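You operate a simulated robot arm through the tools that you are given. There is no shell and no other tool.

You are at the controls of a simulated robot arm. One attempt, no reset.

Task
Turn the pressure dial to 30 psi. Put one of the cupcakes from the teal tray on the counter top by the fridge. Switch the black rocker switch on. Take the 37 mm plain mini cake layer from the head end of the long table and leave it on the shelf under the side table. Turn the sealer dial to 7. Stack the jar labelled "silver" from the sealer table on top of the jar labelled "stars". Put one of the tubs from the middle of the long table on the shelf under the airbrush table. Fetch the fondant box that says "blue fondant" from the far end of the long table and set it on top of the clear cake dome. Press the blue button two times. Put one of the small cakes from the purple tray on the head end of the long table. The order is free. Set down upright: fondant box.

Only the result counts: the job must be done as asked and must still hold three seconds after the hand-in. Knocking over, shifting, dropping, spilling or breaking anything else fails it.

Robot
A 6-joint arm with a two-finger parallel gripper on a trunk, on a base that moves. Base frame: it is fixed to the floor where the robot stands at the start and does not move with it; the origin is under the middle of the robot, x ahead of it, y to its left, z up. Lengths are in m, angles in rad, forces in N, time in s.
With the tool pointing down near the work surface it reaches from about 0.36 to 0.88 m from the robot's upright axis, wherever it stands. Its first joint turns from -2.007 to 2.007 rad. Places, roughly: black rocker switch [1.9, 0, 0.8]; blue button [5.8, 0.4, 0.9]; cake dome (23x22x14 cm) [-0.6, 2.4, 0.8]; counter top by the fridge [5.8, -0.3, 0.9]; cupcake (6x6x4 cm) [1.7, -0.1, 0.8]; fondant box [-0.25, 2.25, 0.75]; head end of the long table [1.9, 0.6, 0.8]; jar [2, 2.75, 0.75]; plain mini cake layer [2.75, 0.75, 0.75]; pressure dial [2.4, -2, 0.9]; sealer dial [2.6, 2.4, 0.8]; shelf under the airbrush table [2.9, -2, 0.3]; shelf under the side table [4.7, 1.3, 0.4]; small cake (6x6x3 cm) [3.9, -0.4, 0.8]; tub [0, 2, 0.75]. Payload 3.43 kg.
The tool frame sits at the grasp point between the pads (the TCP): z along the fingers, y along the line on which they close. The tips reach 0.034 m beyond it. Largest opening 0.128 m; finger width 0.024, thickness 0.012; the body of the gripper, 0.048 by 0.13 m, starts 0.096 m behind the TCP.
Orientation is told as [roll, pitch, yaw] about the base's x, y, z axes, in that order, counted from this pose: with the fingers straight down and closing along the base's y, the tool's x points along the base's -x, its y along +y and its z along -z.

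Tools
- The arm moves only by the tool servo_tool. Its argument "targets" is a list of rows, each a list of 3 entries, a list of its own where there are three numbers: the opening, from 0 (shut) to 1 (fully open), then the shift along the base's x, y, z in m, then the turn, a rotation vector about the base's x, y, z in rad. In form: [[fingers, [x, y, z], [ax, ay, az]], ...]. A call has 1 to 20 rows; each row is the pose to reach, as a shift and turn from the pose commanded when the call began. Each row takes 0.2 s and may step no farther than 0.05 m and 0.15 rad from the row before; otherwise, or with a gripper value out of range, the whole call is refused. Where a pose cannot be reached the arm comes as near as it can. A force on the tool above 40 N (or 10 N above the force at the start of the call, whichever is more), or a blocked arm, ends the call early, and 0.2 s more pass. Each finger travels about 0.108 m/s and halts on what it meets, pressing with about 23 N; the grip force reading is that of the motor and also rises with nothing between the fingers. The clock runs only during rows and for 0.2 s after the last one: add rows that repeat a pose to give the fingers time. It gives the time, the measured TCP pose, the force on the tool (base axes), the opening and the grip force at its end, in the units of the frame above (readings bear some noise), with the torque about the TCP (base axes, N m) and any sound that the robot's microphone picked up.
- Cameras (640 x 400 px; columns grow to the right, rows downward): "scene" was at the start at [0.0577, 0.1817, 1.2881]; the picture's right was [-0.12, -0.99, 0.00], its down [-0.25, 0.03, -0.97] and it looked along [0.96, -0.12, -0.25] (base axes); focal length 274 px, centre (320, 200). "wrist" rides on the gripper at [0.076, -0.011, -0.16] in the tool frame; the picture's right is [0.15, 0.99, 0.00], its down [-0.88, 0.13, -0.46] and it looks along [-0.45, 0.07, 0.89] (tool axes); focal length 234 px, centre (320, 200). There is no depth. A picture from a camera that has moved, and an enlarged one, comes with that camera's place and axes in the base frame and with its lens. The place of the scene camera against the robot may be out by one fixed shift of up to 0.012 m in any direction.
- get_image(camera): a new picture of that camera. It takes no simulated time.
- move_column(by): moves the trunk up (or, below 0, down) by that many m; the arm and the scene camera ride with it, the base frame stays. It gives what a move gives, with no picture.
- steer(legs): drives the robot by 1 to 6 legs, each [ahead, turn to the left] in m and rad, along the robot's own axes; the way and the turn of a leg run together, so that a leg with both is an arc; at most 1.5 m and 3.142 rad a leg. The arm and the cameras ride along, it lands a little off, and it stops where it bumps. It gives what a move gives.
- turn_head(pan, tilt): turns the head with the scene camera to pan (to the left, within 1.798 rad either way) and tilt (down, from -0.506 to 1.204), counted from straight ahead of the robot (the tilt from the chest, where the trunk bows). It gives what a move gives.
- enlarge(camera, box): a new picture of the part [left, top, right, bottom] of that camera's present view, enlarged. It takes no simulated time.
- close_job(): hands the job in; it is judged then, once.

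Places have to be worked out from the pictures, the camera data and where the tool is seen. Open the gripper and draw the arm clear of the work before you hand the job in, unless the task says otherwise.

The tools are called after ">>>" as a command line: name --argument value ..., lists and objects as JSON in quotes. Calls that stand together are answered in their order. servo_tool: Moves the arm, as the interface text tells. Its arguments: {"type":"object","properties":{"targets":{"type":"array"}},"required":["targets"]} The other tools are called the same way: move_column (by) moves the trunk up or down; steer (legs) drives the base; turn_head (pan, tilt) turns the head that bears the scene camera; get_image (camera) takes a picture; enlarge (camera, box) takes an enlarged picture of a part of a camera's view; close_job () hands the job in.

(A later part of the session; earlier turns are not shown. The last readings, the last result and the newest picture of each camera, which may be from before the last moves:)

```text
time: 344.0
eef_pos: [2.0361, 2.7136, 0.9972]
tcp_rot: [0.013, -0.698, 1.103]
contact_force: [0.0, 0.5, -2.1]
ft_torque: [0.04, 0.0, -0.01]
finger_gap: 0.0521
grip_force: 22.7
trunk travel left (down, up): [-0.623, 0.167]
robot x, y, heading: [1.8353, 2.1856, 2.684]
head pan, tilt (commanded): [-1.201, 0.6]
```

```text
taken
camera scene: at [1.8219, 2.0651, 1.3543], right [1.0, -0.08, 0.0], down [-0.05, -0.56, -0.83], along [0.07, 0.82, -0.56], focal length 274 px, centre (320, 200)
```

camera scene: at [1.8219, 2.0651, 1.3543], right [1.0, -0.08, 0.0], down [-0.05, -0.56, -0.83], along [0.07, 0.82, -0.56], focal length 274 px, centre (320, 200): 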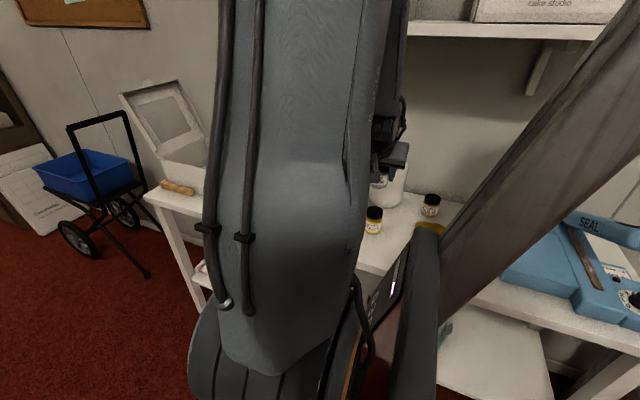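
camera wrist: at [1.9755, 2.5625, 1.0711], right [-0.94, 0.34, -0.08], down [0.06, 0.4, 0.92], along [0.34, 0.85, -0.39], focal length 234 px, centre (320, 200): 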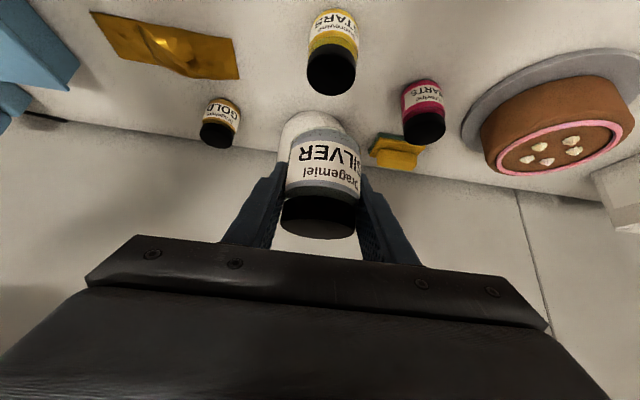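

Predicted pixel for exact alignment is (330, 73); I enlarge to compare with the STARS lid.

>>> enlarge --camera "wrist" --box '[270, 0, 390, 120]'

>>> enlarge --camera "scene" --box '[340, 110, 450, 250]'

```text
3.33 times, centred on (330, 60) of wrist
camera zoom: at [1.9755, 2.5625, 1.0711], right [-0.94, 0.34, -0.08], down [0.06, 0.4, 0.92], along [0.34, 0.85, -0.39], focal length 781 px, centre (287, 667)
```

zoom: 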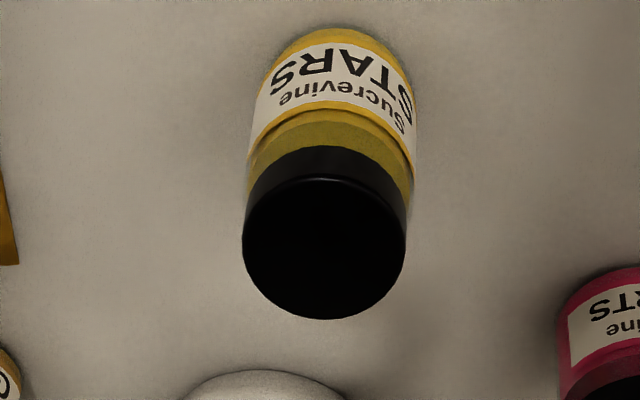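

```text
2.86 times, centred on (395, 180) of scene
camera zoom: at [1.8219, 2.0651, 1.3543], right [1.0, -0.08, 0.0], down [-0.05, -0.56, -0.83], along [0.07, 0.82, -0.56], focal length 782 px, centre (106, 257)
```

zoom: 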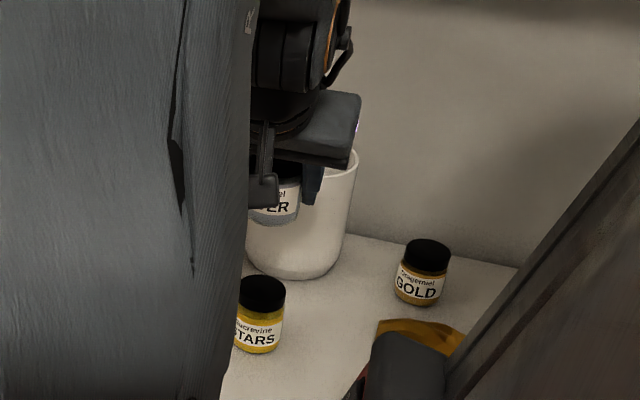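

I need the relative offset of the two jars more exactly, so I enlarge the scene view of both jars strongly.

>>> enlarge --camera "scene" --box '[352, 165, 392, 240]'

>>> enlarge --camera "wrist" --box '[270, 115, 380, 245]'

```text
5.33 times, centred on (372, 202) of scene
camera zoom: at [1.8219, 2.0651, 1.3543], right [1.0, -0.08, 0.0], down [-0.05, -0.56, -0.83], along [0.07, 0.82, -0.56], focal length 1459 px, centre (43, 187)
```

zoom: 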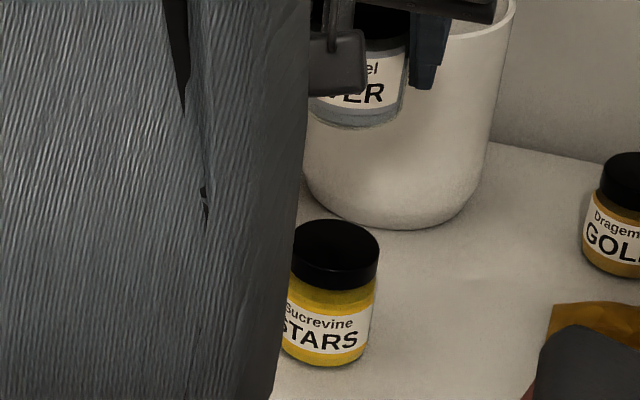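

```text
3.08 times, centred on (325, 180) of wrist
camera zoom: at [1.9755, 2.5625, 1.0711], right [-0.94, 0.34, -0.08], down [0.06, 0.4, 0.92], along [0.34, 0.85, -0.39], focal length 720 px, centre (305, 262)
```

zoom: 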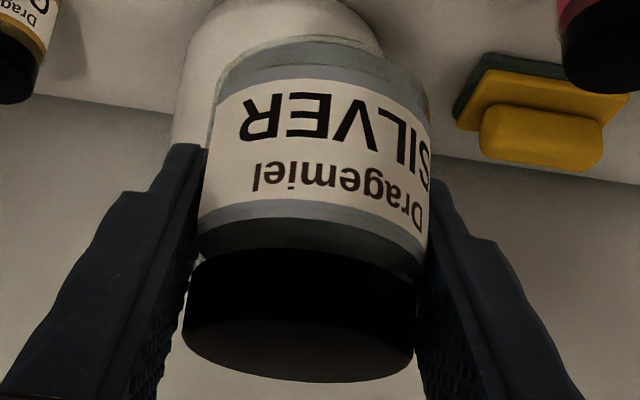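

The measurements put STARS at [2.040, 2.7235] with its top at z ≈ 0.855, and the held jar about 9 mm short of it. I shift by 9 mm, lower to just above, and compare the jars' edges.

>>> servo_tool --targets '[[0.3, [0.004, 0.008, -0.02], [0, 0, 0]], [0.3, [0.004, 0.008, -0.05], [0, 0, 0]], [0.3, [0.004, 0.008, -0.075], [0, 0, 0]], [0.3, [0.004, 0.008, -0.085], [0, 0, 0]], [0.3, [0.004, 0.008, -0.085], [0, 0, 0]]]'

>>> enlarge --camera "wrist" --box '[250, 80, 400, 245]'

>>> enlarge --camera "scene" --box '[352, 165, 392, 240]'

```text
time: 345.2
eef_pos: [2.0411, 2.7218, 0.9157]
tcp_rot: [0.014, -0.698, 1.106]
contact_force: [0.7, 0.2, -0.7]
ft_torque: [0.0, -0.02, 0.02]
finger_gap: 0.0525
grip_force: 22.6
trunk travel left (down, up): [-0.623, 0.167]
robot x, y, heading: [1.8319, 2.1834, 2.684]
head pan, tilt (commanded): [-1.201, 0.6]
```

```text
2.42 times, centred on (325, 162) of wrist
camera zoom: at [1.9805, 2.5714, 0.9897], right [-0.94, 0.34, -0.08], down [0.06, 0.4, 0.92], along [0.34, 0.85, -0.39], focal length 568 px, centre (308, 291)
```

zoom: 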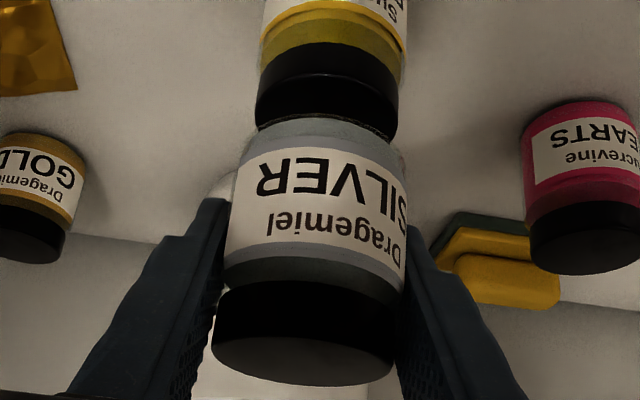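

```text
5.33 times, centred on (372, 202) of scene
camera zoom: at [1.8219, 2.0651, 1.3543], right [1.0, -0.08, 0.0], down [-0.05, -0.56, -0.83], along [0.07, 0.82, -0.56], focal length 1459 px, centre (43, 187)
```

zoom: 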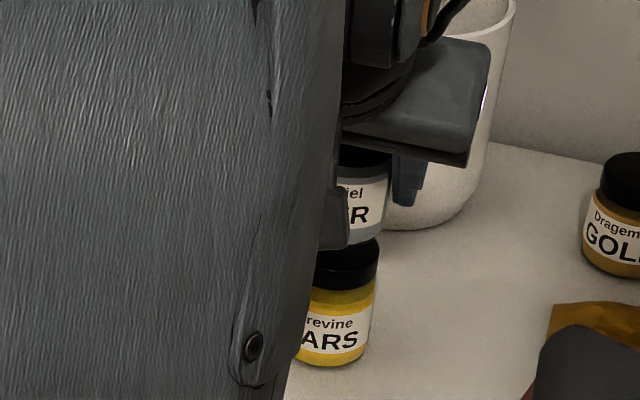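

The jars line up within about 2 mm. I shift 1.5 mm, then lower in small steps to contact.

>>> servo_tool --targets '[[0.3, [0.0013, -0.0007, -0.005], [0, 0, 0]], [0.3, [0.0013, -0.0007, -0.01], [0, 0, 0]], [0.3, [0.0013, -0.0007, -0.013], [0, 0, 0]]]'

>>> servo_tool --targets '[[0.3, [0, 0, -0.002], [0, 0, 0]], [0.3, [0, 0, -0.0035], [0, 0, 0]]]'

>>> enlarge --camera "wrist" --box '[250, 80, 400, 245]'

```text
time: 346.0
eef_pos: [2.0416, 2.7215, 0.9029]
tcp_rot: [0.014, -0.699, 1.104]
contact_force: [-0.4, -1.3, -1.4]
ft_torque: [0.06, 0.01, 0.02]
finger_gap: 0.0523
grip_force: 23.1
trunk travel left (down, up): [-0.623, 0.167]
robot x, y, heading: [1.8357, 2.1863, 2.687]
head pan, tilt (commanded): [-1.201, 0.6]
```

```text
time: 346.6
eef_pos: [2.0419, 2.7211, 0.8982]
tcp_rot: [0.014, -0.699, 1.104]
contact_force: [-0.1, 1.3, -0.6]
ft_torque: [0.0, -0.02, 0.04]
finger_gap: 0.0522
grip_force: 22.7
trunk travel left (down, up): [-0.623, 0.167]
robot x, y, heading: [1.8326, 2.1838, 2.683]
head pan, tilt (commanded): [-1.201, 0.6]
```

```text
2.42 times, centred on (325, 162) of wrist
camera zoom: at [1.9811, 2.5714, 0.9723], right [-0.94, 0.34, -0.08], down [0.06, 0.4, 0.92], along [0.34, 0.85, -0.39], focal length 568 px, centre (308, 291)
```

zoom: 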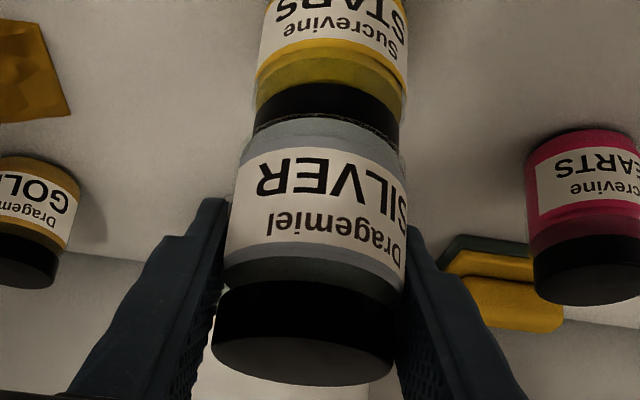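

Nearly touching. I lower by further small steps.

>>> servo_tool --targets '[[0.3, [0, 0, -0.002], [0, 0, 0]], [0.3, [0, 0, -0.0035], [0, 0, 0]]]'

```text
time: 347.2
eef_pos: [2.0409, 2.7218, 0.8955]
tcp_rot: [0.013, -0.697, 1.104]
contact_force: [0.1, 0.0, -0.7]
ft_torque: [0.03, -0.02, 0.01]
finger_gap: 0.0519
grip_force: 23.0
trunk travel left (down, up): [-0.623, 0.167]
robot x, y, heading: [1.8339, 2.1855, 2.685]
head pan, tilt (commanded): [-1.201, 0.6]
```

>>> servo_tool --targets '[[0.3, [0, 0, -0.002], [0, 0, 0]], [0.3, [0, 0, -0.003], [0, 0, 0]]]'

>>> enlarge --camera "wrist" --box '[250, 80, 400, 245]'

```text
time: 347.8
eef_pos: [2.042, 2.7202, 0.8908]
tcp_rot: [0.016, -0.698, 1.105]
contact_force: [-0.3, 0.3, 0.1]
ft_torque: [-0.04, -0.03, -0.06]
finger_gap: 0.0524
grip_force: 23.1
trunk travel left (down, up): [-0.623, 0.167]
robot x, y, heading: [1.8351, 2.1843, 2.692]
head pan, tilt (commanded): [-1.201, 0.6]
```

```text
2.42 times, centred on (325, 162) of wrist
camera zoom: at [1.9815, 2.5691, 0.9653], right [-0.94, 0.34, -0.08], down [0.06, 0.4, 0.92], along [0.34, 0.85, -0.39], focal length 568 px, centre (308, 291)
```

zoom: 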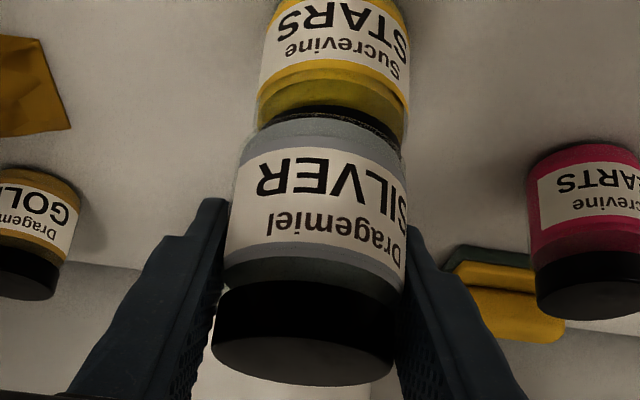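

The view shows the lid of STARS lying behind the silver jar's edge, so the silver jar still sits short (about 2 cm towards me). I raise it a little and take a finer look before correcting.

>>> servo_tool --targets '[[0.3, [0, 0, 0.01], [0, 0, 0]], [0.3, [0, 0, 0.02], [0, 0, 0]], [0.3, [0, 0, 0.02], [0, 0, 0]]]'

>>> enlarge --camera "wrist" --box '[280, 70, 370, 140]'

>>> enlarge --camera "scene" --box '[360, 180, 400, 235]'

```text
time: 348.6
eef_pos: [2.0427, 2.7195, 0.9127]
tcp_rot: [0.016, -0.697, 1.105]
contact_force: [-0.2, -0.1, -1.1]
ft_torque: [0.01, 0.03, 0.0]
finger_gap: 0.0524
grip_force: 23.0
trunk travel left (down, up): [-0.623, 0.167]
robot x, y, heading: [1.8343, 2.1836, 2.686]
head pan, tilt (commanded): [-1.201, 0.6]
```

```text
5.71 times, centred on (325, 105) of wrist
camera zoom: at [1.9819, 2.5688, 0.986], right [-0.94, 0.34, -0.08], down [0.06, 0.4, 0.92], along [0.34, 0.85, -0.39], focal length 1338 px, centre (291, 743)
```

zoom: 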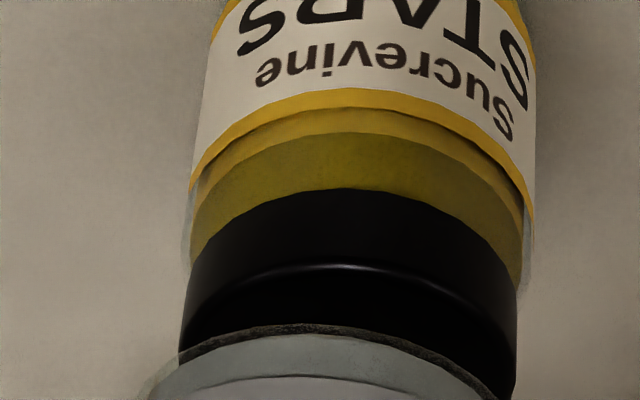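

```text
7.27 times, centred on (380, 208) of scene
camera zoom: at [1.8219, 2.0651, 1.3543], right [1.0, -0.08, 0.0], down [-0.05, -0.56, -0.82], along [0.07, 0.82, -0.57], focal length 1990 px, centre (-116, 146)
```

zoom: 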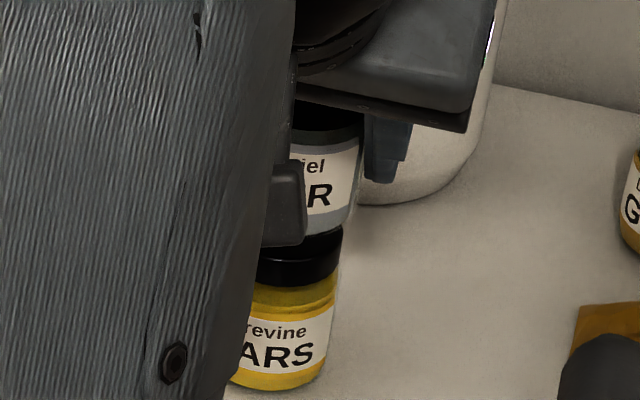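

The estimates agree that the silver jar must move about 14 mm further in and 2 mm sideways. I shift, and look again.

>>> servo_tool --targets '[[0.3, [0.002, 0.006, 0.004], [0, 0, 0]], [0.3, [0.0045, 0.0134, 0.004], [0, 0, 0]], [0.3, [0.0045, 0.0134, 0.0], [0, 0, 0]], [0.3, [0.0045, 0.0134, 0.0], [0, 0, 0]]]'

>>> enlarge --camera "wrist" --box '[270, 60, 380, 150]'

>>> enlarge --camera "scene" --box '[355, 170, 405, 240]'

```text
time: 349.6
eef_pos: [2.0452, 2.7331, 0.9133]
tcp_rot: [0.013, -0.699, 1.106]
contact_force: [0.0, -0.4, -0.4]
ft_torque: [0.01, -0.01, -0.03]
finger_gap: 0.0523
grip_force: 23.6
trunk travel left (down, up): [-0.623, 0.167]
robot x, y, heading: [1.8354, 2.185, 2.687]
head pan, tilt (commanded): [-1.201, 0.6]
```

```text
4.44 times, centred on (325, 105) of wrist
camera zoom: at [1.9853, 2.5828, 0.9865], right [-0.94, 0.34, -0.08], down [0.06, 0.4, 0.92], along [0.34, 0.85, -0.39], focal length 1041 px, centre (298, 622)
```

zoom: 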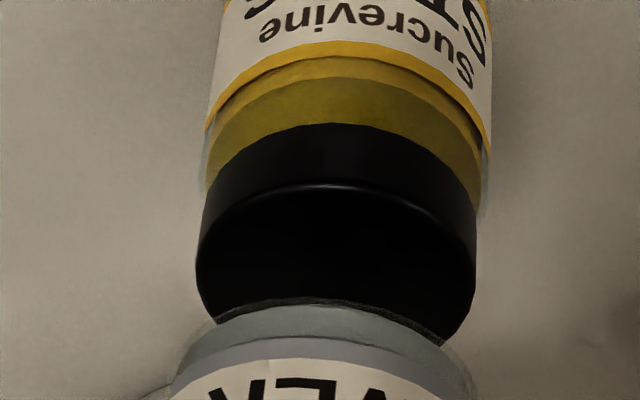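

```text
5.71 times, centred on (380, 205) of scene
camera zoom: at [1.8219, 2.0651, 1.3543], right [1.0, -0.08, 0.0], down [-0.05, -0.56, -0.83], along [0.07, 0.82, -0.56], focal length 1564 px, centre (-23, 171)
```

zoom: 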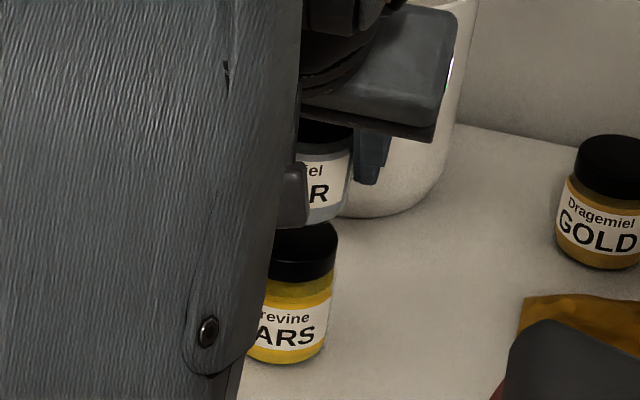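

Both views now agree that the jars are aligned within a few mm. I lower in small steps until I feel contact.

>>> servo_tool --targets '[[0.3, [-0.0008, -0.0018, -0.008], [0, 0, 0]], [0.3, [-0.0008, -0.0018, -0.016], [0, 0, 0]], [0.3, [-0.0008, -0.0018, -0.02], [0, 0, 0]]]'

>>> servo_tool --targets '[[0.3, [0, 0, -0.0015], [0, 0, 0]], [0.3, [0, 0, -0.003], [0, 0, 0]]]'

>>> enlarge --camera "wrist" --box '[270, 60, 380, 150]'

```text
time: 350.4
eef_pos: [2.0477, 2.7315, 0.8912]
tcp_rot: [0.013, -0.698, 1.105]
contact_force: [0.1, 0.8, -1.5]
ft_torque: [0.02, 0.02, 0.0]
finger_gap: 0.0521
grip_force: 23.6
trunk travel left (down, up): [-0.623, 0.167]
robot x, y, heading: [1.8349, 2.1843, 2.685]
head pan, tilt (commanded): [-1.201, 0.6]
```

```text
time: 351.0
eef_pos: [2.0453, 2.7334, 0.8921]
tcp_rot: [0.014, -0.702, 1.106]
contact_force: [1.9, -2.5, 15.7]
ft_torque: [-0.46, -0.22, -0.02]
finger_gap: 0.0525
grip_force: 23.0
trunk travel left (down, up): [-0.623, 0.167]
robot x, y, heading: [1.8323, 2.1779, 2.687]
head pan, tilt (commanded): [-1.201, 0.6]
```

```text
4.44 times, centred on (325, 105) of wrist
camera zoom: at [1.9854, 2.5824, 0.9642], right [-0.94, 0.34, -0.08], down [0.06, 0.39, 0.92], along [0.34, 0.86, -0.39], focal length 1041 px, centre (298, 622)
```

zoom: 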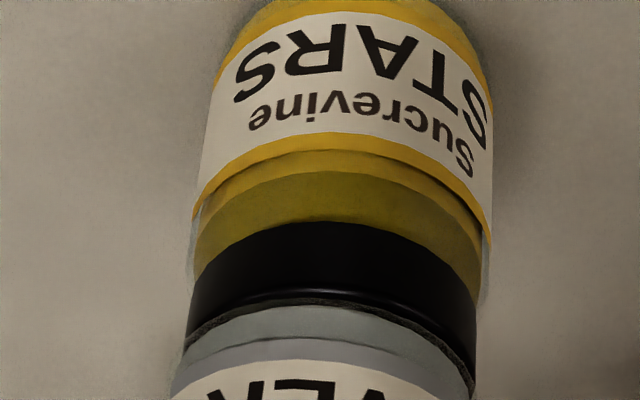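

Contact (16 N) and the silver base edge coincides with the STARS rim. I release gently.

>>> servo_tool --targets '[[0.4, [0, 0, 0.0008], [0, 0, 0]], [0.44, [0, 0, 0.0008], [0, 0, 0]], [0.5, [0, 0, 0.0008], [0, 0, 0]], [0.58, [0, 0, 0.0008], [0, 0, 0]], [0.58, [0, 0, 0.0008], [0, 0, 0]]]'

>>> get_image --camera "wrist"

>>> enlarge --camera "scene" --box '[355, 170, 405, 240]'

```text
time: 352.2
eef_pos: [2.0464, 2.7323, 0.889]
tcp_rot: [0.014, -0.698, 1.105]
contact_force: [-0.7, 0.4, 0.5]
ft_torque: [0.02, 0.06, 0.0]
finger_gap: 0.074
grip_force: 0.1
trunk travel left (down, up): [-0.623, 0.167]
robot x, y, heading: [1.8311, 2.1837, 2.685]
head pan, tilt (commanded): [-1.201, 0.6]
```

```text
taken
camera wrist: at [1.9852, 2.5817, 0.9634], right [-0.94, 0.34, -0.08], down [0.06, 0.4, 0.92], along [0.34, 0.85, -0.39], focal length 234 px, centre (320, 200)
```

wrist: 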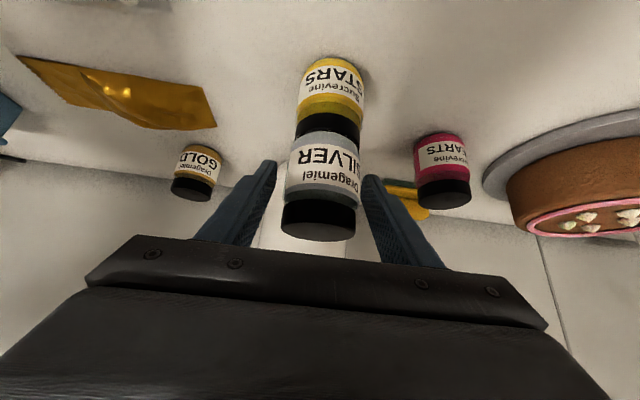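

```text
5.71 times, centred on (380, 205) of scene
camera zoom: at [1.8219, 2.0651, 1.3543], right [1.0, -0.08, 0.0], down [-0.05, -0.56, -0.83], along [0.07, 0.82, -0.56], focal length 1564 px, centre (-23, 171)
```

zoom: 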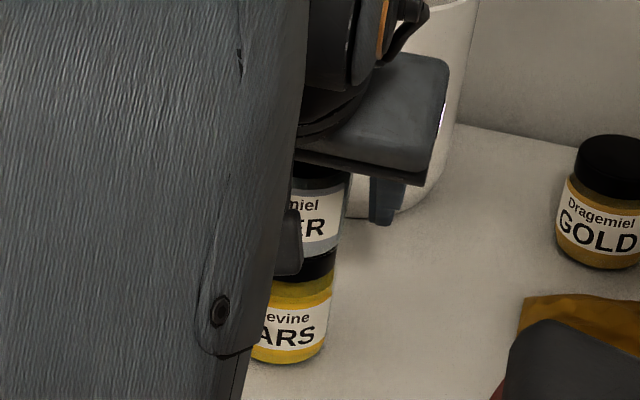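

The jar stands on STARS. I withdraw along the tool axis, away from the stack.

>>> servo_tool --targets '[[0.58, [-0.003, -0.006, 0.008], [0, 0, 0]], [0.58, [-0.0087, -0.0172, 0.023], [0, 0, 0]], [0.58, [-0.0174, -0.0344, 0.046], [0, 0, 0]], [0.6, [-0.0261, -0.0516, 0.069], [0, 0, 0]], [0.6, [-0.0348, -0.0688, 0.092], [0, 0, 0]], [0.6, [-0.0435, -0.086, 0.115], [0, 0, 0]], [0.6, [-0.052, -0.103, 0.138], [0, 0, 0]]]'

>>> get_image --camera "wrist"

>>> enlarge --camera "scene" --box '[330, 150, 450, 240]'

```text
time: 353.8
eef_pos: [1.9937, 2.6293, 1.0277]
tcp_rot: [0.014, -0.695, 1.108]
contact_force: [0.5, 1.0, -0.4]
ft_torque: [-0.02, -0.01, -0.01]
finger_gap: 0.0767
grip_force: 0.1
trunk travel left (down, up): [-0.623, 0.167]
robot x, y, heading: [1.8366, 2.183, 2.688]
head pan, tilt (commanded): [-1.201, 0.6]
```

```text
taken
camera wrist: at [1.9324, 2.4793, 1.1006], right [-0.94, 0.34, -0.08], down [0.06, 0.4, 0.92], along [0.34, 0.85, -0.39], focal length 234 px, centre (320, 200)
```

wrist: 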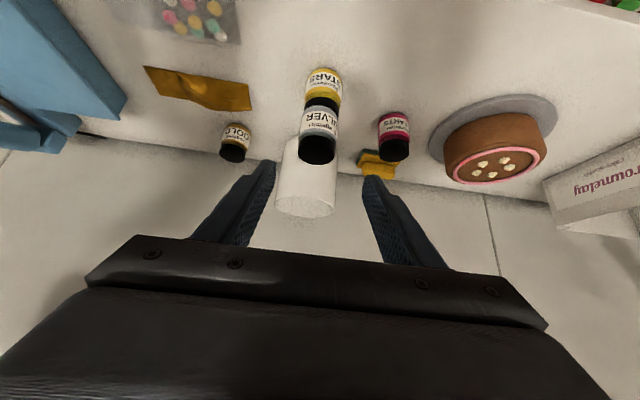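

```text
4.44 times, centred on (390, 195) of scene
camera zoom: at [1.8221, 2.0655, 1.3544], right [1.0, -0.08, 0.0], down [-0.05, -0.56, -0.82], along [0.07, 0.82, -0.57], focal length 1216 px, centre (9, 222)
```

zoom: 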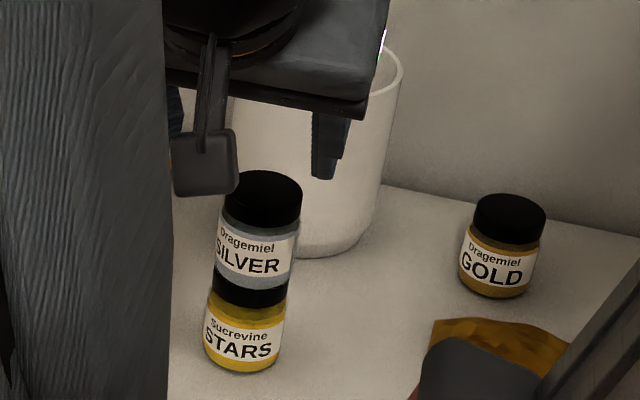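

SILVER stands squarely on STARS. Next the fondant box: I untilt the tool while drawing the arm back.

>>> servo_tool --targets '[[0.6, [-0.008, -0.016, 0.01], [-0.126, 0.0601, 0]], [0.6, [-0.02, -0.04, 0.02], [-0.252, 0.1202, 0]], [0.6, [-0.033, -0.066, 0.03], [-0.378, 0.1804, 0]], [0.6, [-0.047, -0.094, 0.04], [-0.504, 0.2405, 0]], [0.6, [-0.06, -0.12, 0.05], [-0.63, 0.3006, 0]], [0.6, [-0.067, -0.134, 0.06], [-0.63, 0.3006, 0]], [0.6, [-0.067, -0.134, 0.07], [-0.63, 0.3006, 0]]]'

```text
time: 355.4
eef_pos: [1.9259, 2.4958, 1.0977]
tcp_rot: [0.002, 0.0, 1.11]
contact_force: [-0.8, 0.2, 0.4]
ft_torque: [-0.04, 0.01, -0.01]
finger_gap: 0.0768
grip_force: 0.0
trunk travel left (down, up): [-0.623, 0.167]
robot x, y, heading: [1.8312, 2.1821, 2.686]
head pan, tilt (commanded): [-1.201, 0.6]
```

I swing the arm to the robot's front.

>>> servo_tool --targets '[[0.6, [-0.021, 0.0119, 0.005], [0, 0, 0.0785]], [0.6, [-0.0428, 0.0224, 0.01], [0, 0, 0.157]], [0.6, [-0.066, 0.0315, 0.015], [0, 0, 0.2355]], [0.6, [-0.0901, 0.039, 0.02], [0, 0, 0.314]], [0.6, [-0.1152, 0.0447, 0.025], [0, 0, 0.3925]], [0.6, [-0.141, 0.0487, 0.03], [0, 0, 0.471]], [0.6, [-0.1676, 0.0507, 0.035], [0, 0, 0.5495]], [0.6, [-0.1945, 0.0509, 0.04], [0, 0, 0.628]], [0.6, [-0.2219, 0.0489, 0.045], [0, 0, 0.7065]], [0.6, [-0.2495, 0.0449, 0.05], [0, 0, 0.785]], [0.6, [-0.2771, 0.0387, 0.055], [0, 0, 0.8635]], [0.6, [-0.3047, 0.0305, 0.06], [0, 0, 0.942]], [0.6, [-0.332, 0.02, 0.065], [0, 0, 1.0205]], [0.6, [-0.3589, 0.0074, 0.07], [0, 0, 1.099]], [0.6, [-0.3852, -0.0074, 0.075], [0, 0, 1.1775]], [0.6, [-0.4106, -0.0243, 0.08], [0, 0, 1.256]], [0.6, [-0.4351, -0.0432, 0.085], [0, 0, 1.3345]], [0.6, [-0.4586, -0.0643, 0.09], [0, 0, 1.413]], [0.6, [-0.4807, -0.0872, 0.095], [0, 0, 1.4915]], [0.6, [-0.5013, -0.112, 0.1], [0, 0, 1.57]]]'

>>> turn_head --pan 0.2 --tilt 0.6

>>> get_image --camera "scene"

```text
time: 359.6
eef_pos: [1.4269, 2.3807, 1.1984]
tcp_rot: [0.002, 0.001, 2.681]
contact_force: [0.3, 0.3, -0.1]
ft_torque: [-0.01, 0.0, 0.02]
finger_gap: 0.0769
grip_force: 0.0
trunk travel left (down, up): [-0.623, 0.167]
robot x, y, heading: [1.8339, 2.1825, 2.684]
head pan, tilt (commanded): [-1.201, 0.6]
```

```text
time: 361.1
eef_pos: [1.4275, 2.3812, 1.1986]
tcp_rot: [0.002, 0.0, 2.679]
contact_force: [1.1, -0.5, -0.6]
ft_torque: [0.0, -0.01, 0.0]
finger_gap: 0.077
grip_force: 0.1
trunk travel left (down, up): [-0.623, 0.167]
robot x, y, heading: [1.8331, 2.1833, 2.688]
head pan, tilt (commanded): [0.201, 0.6]
```

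```text
taken
camera scene: at [1.7288, 1.9991, 1.3543], right [0.25, 0.97, 0.0], down [0.55, -0.14, -0.83], along [-0.8, 0.21, -0.56], focal length 274 px, centre (320, 200)
```

scene: 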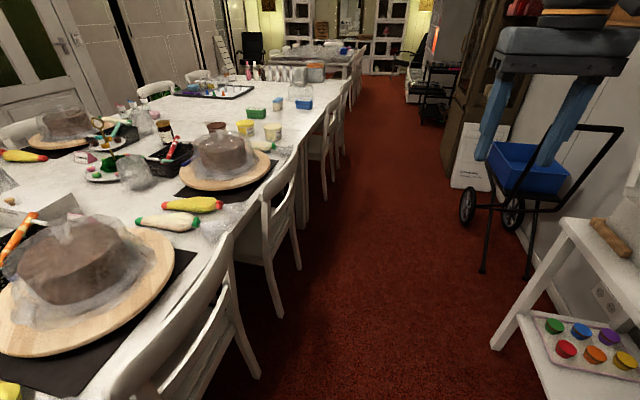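

I drive forward along the aisle towards the far end.

>>> steer --legs '[[0, 0.045], [1.2, 0]]'

>>> turn_head --pan 0.5 --tilt 0.6

>>> get_image --camera "scene"

```text
time: 367.6
eef_pos: [0.3013, 2.8157, 1.1981]
tcp_rot: [0.002, 0.0, 2.751]
contact_force: [0.9, 0.4, 0.3]
ft_torque: [-0.01, 0.02, -0.03]
finger_gap: 0.0768
grip_force: 0.1
trunk travel left (down, up): [-0.623, 0.167]
robot x, y, heading: [0.7217, 2.6467, 2.757]
head pan, tilt (commanded): [0.201, 0.6]
```

```text
time: 368.4
eef_pos: [0.3019, 2.8152, 1.1983]
tcp_rot: [0.002, 0.001, 2.753]
contact_force: [-0.6, 0.3, 0.0]
ft_torque: [0.05, -0.01, 0.02]
finger_gap: 0.0767
grip_force: 0.1
trunk travel left (down, up): [-0.623, 0.167]
robot x, y, heading: [0.7224, 2.6498, 2.762]
head pan, tilt (commanded): [0.499, 0.6]
```

```text
taken
camera scene: at [0.6299, 2.4294, 1.3543], right [-0.12, 0.99, 0.0], down [0.56, 0.07, -0.83], along [-0.82, -0.1, -0.56], focal length 274 px, centre (320, 200)
```

scene: 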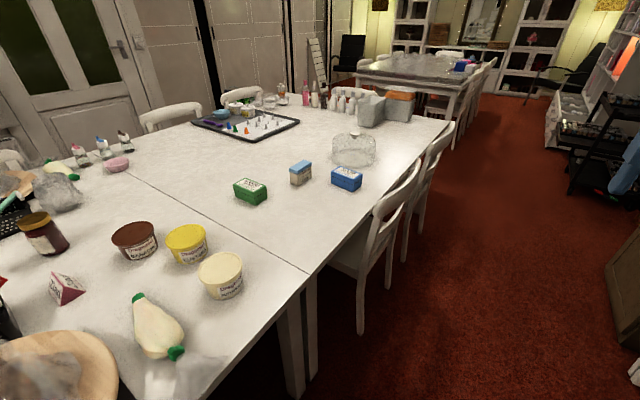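

An excellent view of the boxes, the dome and the tubs. I enlarge them for measurement.

>>> enlarge --camera "scene" --box '[280, 110, 400, 210]'

>>> enlarge --camera "scene" --box '[90, 190, 270, 310]'

```text
4.00 times, centred on (340, 160) of scene
camera zoom: at [0.6299, 2.4294, 1.3543], right [-0.12, 0.99, 0.0], down [0.56, 0.07, -0.83], along [-0.82, -0.1, -0.56], focal length 1094 px, centre (240, 360)
```

zoom: 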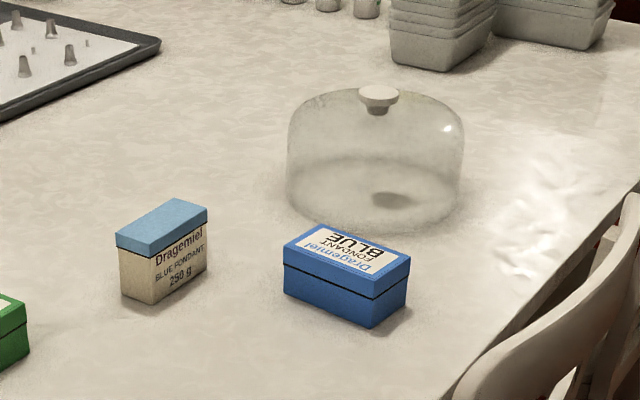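

```text
3.33 times, centred on (180, 250) of scene
camera zoom: at [0.6299, 2.4294, 1.3543], right [-0.12, 0.99, 0.0], down [0.56, 0.07, -0.83], along [-0.82, -0.1, -0.56], focal length 912 px, centre (787, 33)
```

zoom: 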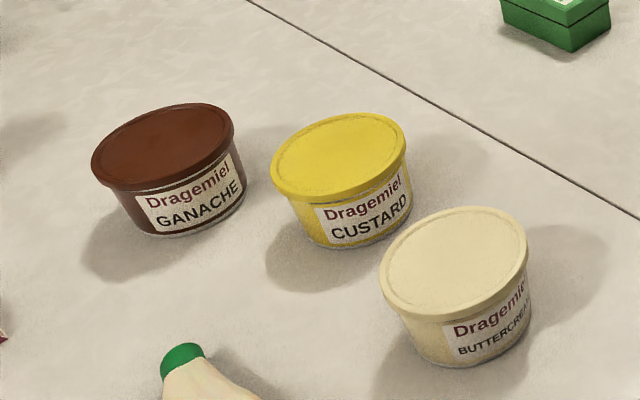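

Interesting: the beige box with the blue lid carries the words "BLUE FONDANT" too. I enlarge both labels to read them exactly.

>>> enlarge --camera "scene" --box '[305, 155, 345, 190]'

>>> enlarge --camera "scene" --box '[347, 160, 387, 195]'

>>> enlarge --camera "scene" --box '[230, 170, 275, 210]'

>>> enlarge --camera "scene" --box '[285, 155, 325, 190]'

```text
11.43 times, centred on (325, 172) of scene
camera zoom: at [0.6299, 2.4294, 1.3543], right [-0.12, 0.99, 0.0], down [0.56, 0.07, -0.83], along [-0.82, -0.1, -0.56], focal length 3127 px, centre (263, 514)
```

zoom: 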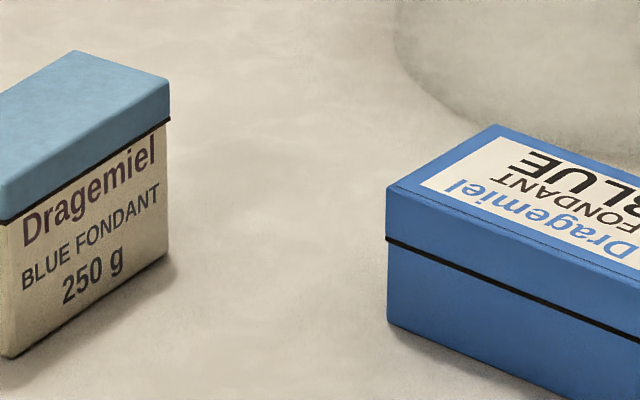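

```text
11.43 times, centred on (367, 178) of scene
camera zoom: at [0.6299, 2.4294, 1.3543], right [-0.12, 0.99, 0.0], down [0.56, 0.07, -0.83], along [-0.82, -0.1, -0.56], focal length 3127 px, centre (-217, 457)
```

zoom: 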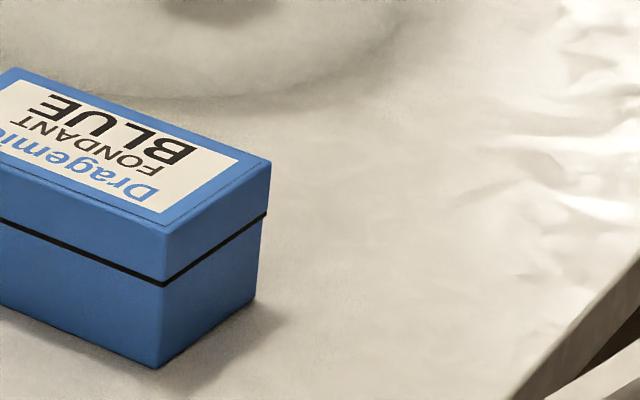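

```text
10.00 times, centred on (252, 190) of scene
camera zoom: at [0.6299, 2.4294, 1.3543], right [-0.12, 0.99, 0.0], down [0.56, 0.07, -0.83], along [-0.82, -0.1, -0.56], focal length 2736 px, centre (995, 300)
```

zoom: 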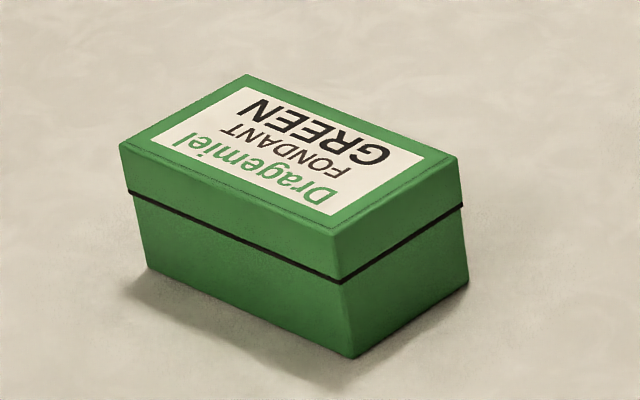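

```text
11.43 times, centred on (305, 172) of scene
camera zoom: at [0.6299, 2.4294, 1.3543], right [-0.12, 0.99, 0.0], down [0.56, 0.07, -0.83], along [-0.82, -0.1, -0.56], focal length 3127 px, centre (491, 514)
```

zoom: 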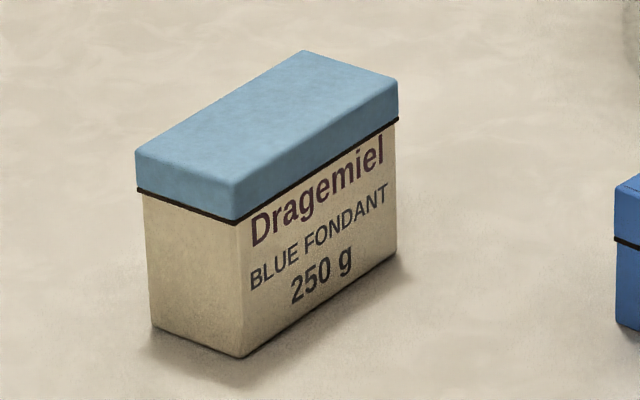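

The box that literally says "BLUE FONDANT" is the beige one with the light-blue lid (the dark blue one says "FONDANT BLUE"), so I take the beige one: 10 × 4.6 × 7.5 cm at about a = -1.342, b = 1.82; the dome's axis is at a ≈ -1.655, b ≈ 1.914. I turn round so the table is on my right side, then back up to them.

>>> steer --legs '[[0, 3.12]]'

>>> steer --legs '[[-0.96, 0], [0, -0.07]]'

>>> turn_head --pan -1.5 --tilt 0.6

>>> get_image --camera "scene"

>>> get_image --camera "wrist"

```text
time: 376.1
eef_pos: [1.1376, 2.4677, 1.1988]
tcp_rot: [0.002, 0.001, -0.421]
contact_force: [-0.3, 0.5, 0.4]
ft_torque: [-0.01, -0.02, -0.04]
finger_gap: 0.0766
grip_force: 0.0
trunk travel left (down, up): [-0.623, 0.167]
robot x, y, heading: [0.7268, 2.6479, -0.416]
head pan, tilt (commanded): [0.499, 0.6]
```

```text
time: 381.4
eef_pos: [0.2657, 2.8166, 1.1988]
tcp_rot: [0.004, -0.001, -0.5]
contact_force: [0.9, -0.3, -1.4]
ft_torque: [0.0, 0.01, -0.02]
finger_gap: 0.0769
grip_force: 0.0
trunk travel left (down, up): [-0.623, 0.167]
robot x, y, heading: [-0.1369, 3.0315, -0.496]
head pan, tilt (commanded): [0.499, 0.6]
```

```text
time: 383.4
eef_pos: [0.2662, 2.8157, 1.199]
tcp_rot: [0.001, 0.0, -0.501]
contact_force: [0.7, -0.5, -0.1]
ft_torque: [0.03, -0.04, 0.02]
finger_gap: 0.0771
grip_force: 0.1
trunk travel left (down, up): [-0.623, 0.167]
robot x, y, heading: [-0.1378, 3.0329, -0.49]
head pan, tilt (commanded): [-1.499, 0.6]
```

```text
taken
camera scene: at [-0.1315, 3.1508, 1.3543], right [-0.91, 0.41, 0.0], down [0.23, 0.52, -0.83], along [-0.34, -0.75, -0.56], focal length 274 px, centre (320, 200)
```

scene: 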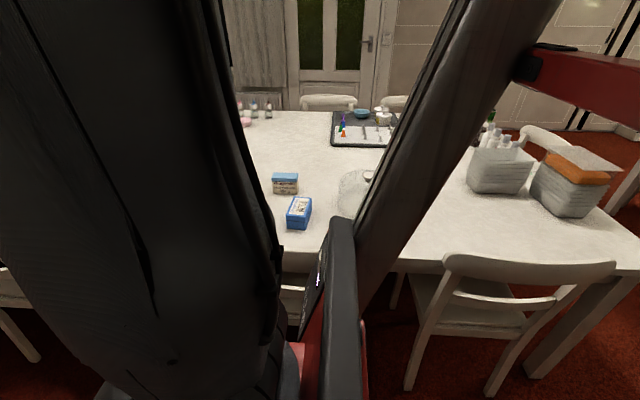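

```text
taken
camera wrist: at [0.1928, 2.8422, 1.3586], right [0.35, 0.94, 0.0], down [0.83, -0.31, 0.46], along [0.43, -0.16, -0.89], focal length 234 px, centre (320, 200)
```

wrist: 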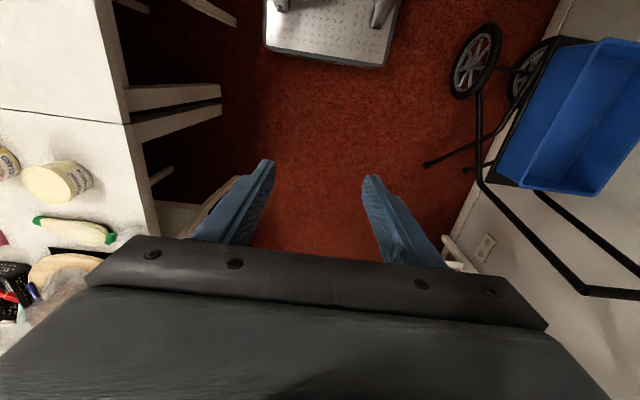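

I'm abreast of the boxes, with the table on my right. I swing the arm round to the right over the table, keeping the yaw so that the fingers close across the box's narrow side.

>>> servo_tool --targets '[[0.6, [-0.01, -0.0311, -0.005], [0, 0, 0]], [0.6, [-0.0224, -0.0617, -0.01], [0, 0, 0]], [0.6, [-0.0372, -0.0919, -0.015], [0, 0, 0]], [0.6, [-0.0544, -0.1214, -0.02], [0, 0, 0]], [0.6, [-0.0739, -0.1498, -0.025], [0, 0, 0]], [0.6, [-0.0958, -0.1772, -0.03], [0, 0, 0]], [0.6, [-0.1197, -0.2032, -0.035], [0, 0, 0]], [0.6, [-0.146, -0.2279, -0.04], [0, 0, 0]], [0.6, [-0.1742, -0.2509, -0.045], [0, 0, 0]], [0.6, [-0.2043, -0.2722, -0.05], [0, 0, 0]], [0.6, [-0.2363, -0.2915, -0.055], [0, 0, 0]], [0.6, [-0.2699, -0.3085, -0.06], [0, 0, 0]], [0.6, [-0.3053, -0.3233, -0.065], [0, 0, 0]], [0.6, [-0.342, -0.3358, -0.07], [0, 0, 0]], [0.6, [-0.38, -0.3457, -0.075], [0, 0, 0]], [0.6, [-0.4193, -0.3529, -0.08], [0, 0, 0]], [0.6, [-0.4593, -0.3575, -0.085], [0, 0, 0]], [0.6, [-0.4998, -0.3592, -0.09], [0, 0, 0]], [0.6, [-0.5409, -0.3581, -0.095], [0, 0, 0]], [0.6, [-0.5825, -0.3539, -0.1], [0, 0, 0]]]'

>>> get_image --camera "wrist"

>>> get_image --camera "scene"

```text
time: 387.6
eef_pos: [-0.317, 2.4637, 1.0983]
tcp_rot: [0.002, -0.002, -0.499]
contact_force: [0.7, -1.7, 0.2]
ft_torque: [0.01, 0.08, 0.0]
finger_gap: 0.077
grip_force: 0.0
trunk travel left (down, up): [-0.623, 0.167]
robot x, y, heading: [-0.1324, 3.0328, -0.492]
head pan, tilt (commanded): [-1.499, 0.6]
```

```text
taken
camera wrist: at [-0.3891, 2.4891, 1.2577], right [0.35, 0.94, 0.0], down [0.83, -0.31, 0.46], along [0.43, -0.16, -0.89], focal length 234 px, centre (320, 200)
```

wrist: 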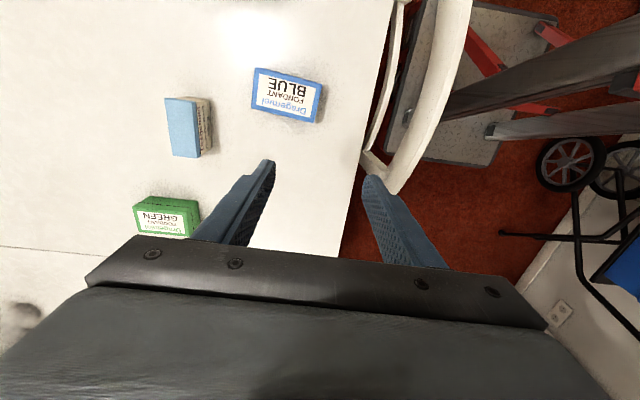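

```text
taken
camera scene: at [-0.1312, 3.1506, 1.3543], right [-0.91, 0.41, 0.0], down [0.23, 0.52, -0.83], along [-0.34, -0.75, -0.56], focal length 274 px, centre (320, 200)
```

scene: 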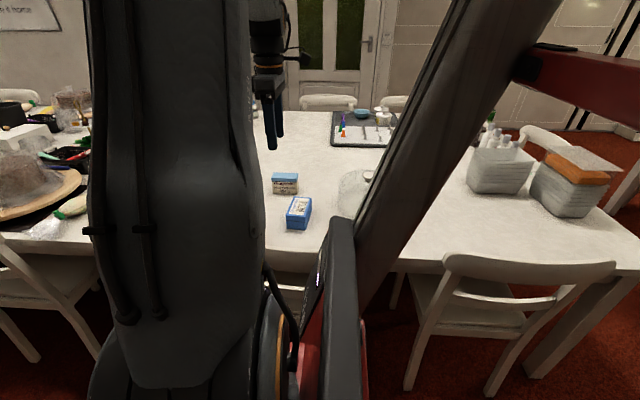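

The beige box is at about [-0.40, 2.23]. I extend over it and lower to z ≈ 0.95 for a closer look.

>>> servo_tool --targets '[[0.6, [-0.015, -0.045, -0.01], [0, 0, 0]], [0.6, [-0.03, -0.09, -0.02], [0, 0, 0]], [0.6, [-0.045, -0.135, -0.03], [0, 0, 0]], [0.6, [-0.06, -0.18, -0.05], [0, 0, 0]], [0.6, [-0.075, -0.225, -0.075], [0, 0, 0]], [0.6, [-0.078, -0.2337, -0.11], [0, 0, 0.02]], [0.6, [-0.078, -0.2337, -0.148], [0, 0, 0.036]], [0.6, [-0.078, -0.2337, -0.148], [0, 0, 0.036]]]'

>>> get_image --camera "wrist"

>>> enlarge --camera "scene" --box '[230, 80, 370, 250]'

```text
refused: row 4 steps farther than a row can; nothing moved
```

```text
taken
camera wrist: at [-0.3891, 2.4891, 1.2577], right [0.35, 0.94, 0.0], down [0.83, -0.31, 0.46], along [0.43, -0.16, -0.89], focal length 234 px, centre (320, 200)
```

wrist: 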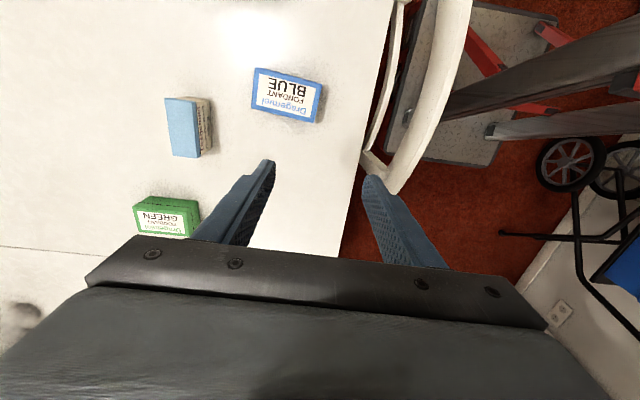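

```text
2.35 times, centred on (300, 165) of scene
camera zoom: at [-0.1312, 3.1506, 1.3543], right [-0.91, 0.41, 0.0], down [0.23, 0.52, -0.83], along [-0.34, -0.75, -0.56], focal length 644 px, centre (367, 282)
```

zoom: 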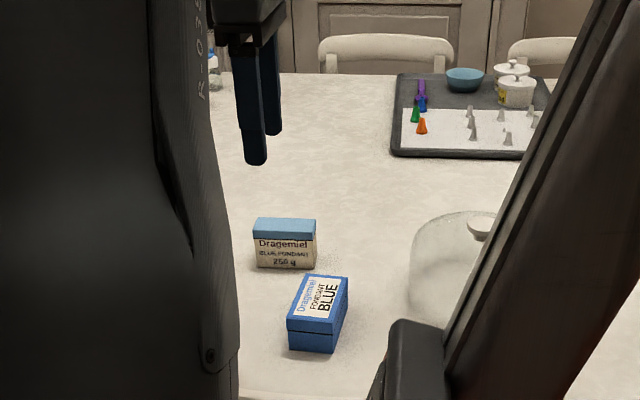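

I keep the steps within the limit and repeat.

>>> servo_tool --targets '[[0.6, [-0.014, -0.042, -0.01], [0, 0, 0]], [0.6, [-0.028, -0.084, -0.02], [0, 0, 0]], [0.6, [-0.042, -0.126, -0.03], [0, 0, 0]], [0.6, [-0.056, -0.168, -0.045], [0, 0, 0]], [0.6, [-0.07, -0.21, -0.06], [0, 0, 0]], [0.6, [-0.078, -0.2337, -0.09], [0, 0, 0.02]], [0.6, [-0.078, -0.2337, -0.12], [0, 0, 0.036]], [0.6, [-0.078, -0.2337, -0.148], [0, 0, 0.036]], [0.6, [-0.078, -0.2337, -0.148], [0, 0, 0.036]]]'

>>> get_image --camera "wrist"

>>> enlarge --camera "scene" --box '[230, 80, 370, 250]'

```text
time: 389.6
eef_pos: [-0.3962, 2.231, 0.9528]
tcp_rot: [0.001, 0.0, -0.464]
contact_force: [0.7, 0.1, 0.0]
ft_torque: [-0.01, -0.01, -0.01]
finger_gap: 0.0765
grip_force: 0.1
out of reach, approached as far as the arm can: row 6
trunk travel left (down, up): [-0.623, 0.167]
robot x, y, heading: [-0.1334, 3.0298, -0.495]
head pan, tilt (commanded): [-1.499, 0.6]
```

```text
taken
camera wrist: at [-0.47, 2.2537, 1.1125], right [0.31, 0.95, 0.0], down [0.85, -0.28, 0.46], along [0.43, -0.14, -0.89], focal length 234 px, centre (320, 200)
```

wrist: 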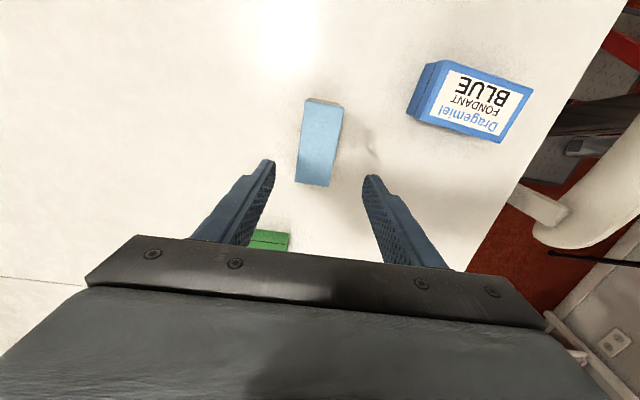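

```text
2.35 times, centred on (300, 165) of scene
camera zoom: at [-0.1317, 3.1505, 1.3544], right [-0.91, 0.41, 0.0], down [0.23, 0.52, -0.82], along [-0.34, -0.75, -0.57], focal length 644 px, centre (367, 282)
```

zoom: 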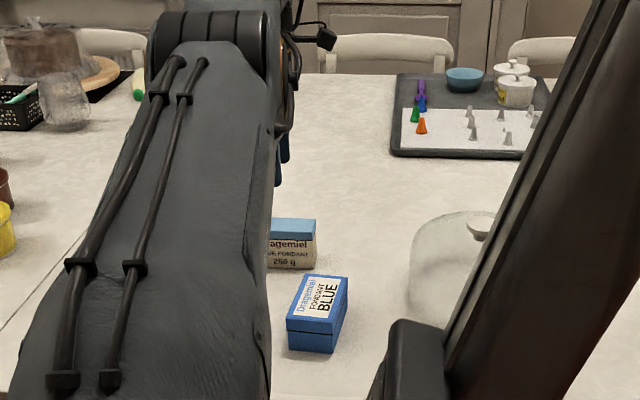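

The box lies centred between the fingers, 8 mm further along its length. I correct and descend to z = 0.80.

>>> servo_tool --targets '[[0.6, [-0.006, 0.003, -0.04], [0, 0, 0]], [0.6, [-0.006, 0.003, -0.085], [0, 0, 0]], [0.6, [-0.006, 0.003, -0.125], [0, 0, 0]], [0.6, [-0.006, 0.003, -0.152], [0, 0, 0]], [0.6, [-0.006, 0.003, -0.152], [0, 0, 0]]]'

>>> get_image --camera "wrist"

```text
time: 390.8
eef_pos: [-0.4002, 2.2342, 0.8017]
tcp_rot: [0.002, -0.001, -0.465]
contact_force: [0.3, 0.5, 0.3]
ft_torque: [0.0, 0.0, 0.0]
finger_gap: 0.0763
grip_force: 0.1
trunk travel left (down, up): [-0.623, 0.167]
robot x, y, heading: [-0.1315, 3.031, -0.491]
head pan, tilt (commanded): [-1.499, 0.6]
```

```text
taken
camera wrist: at [-0.4733, 2.2571, 0.9612], right [0.31, 0.95, 0.0], down [0.85, -0.28, 0.46], along [0.43, -0.14, -0.89], focal length 234 px, centre (320, 200)
```

wrist: 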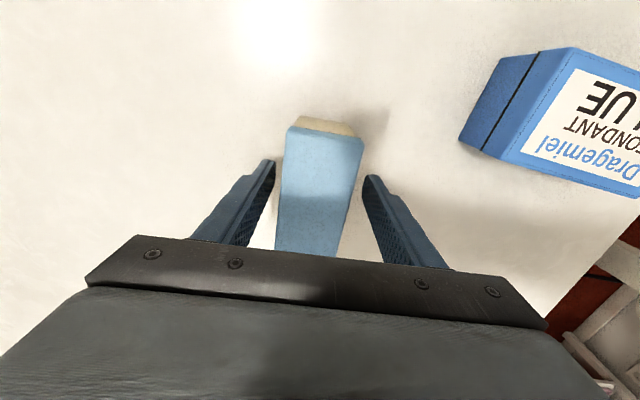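

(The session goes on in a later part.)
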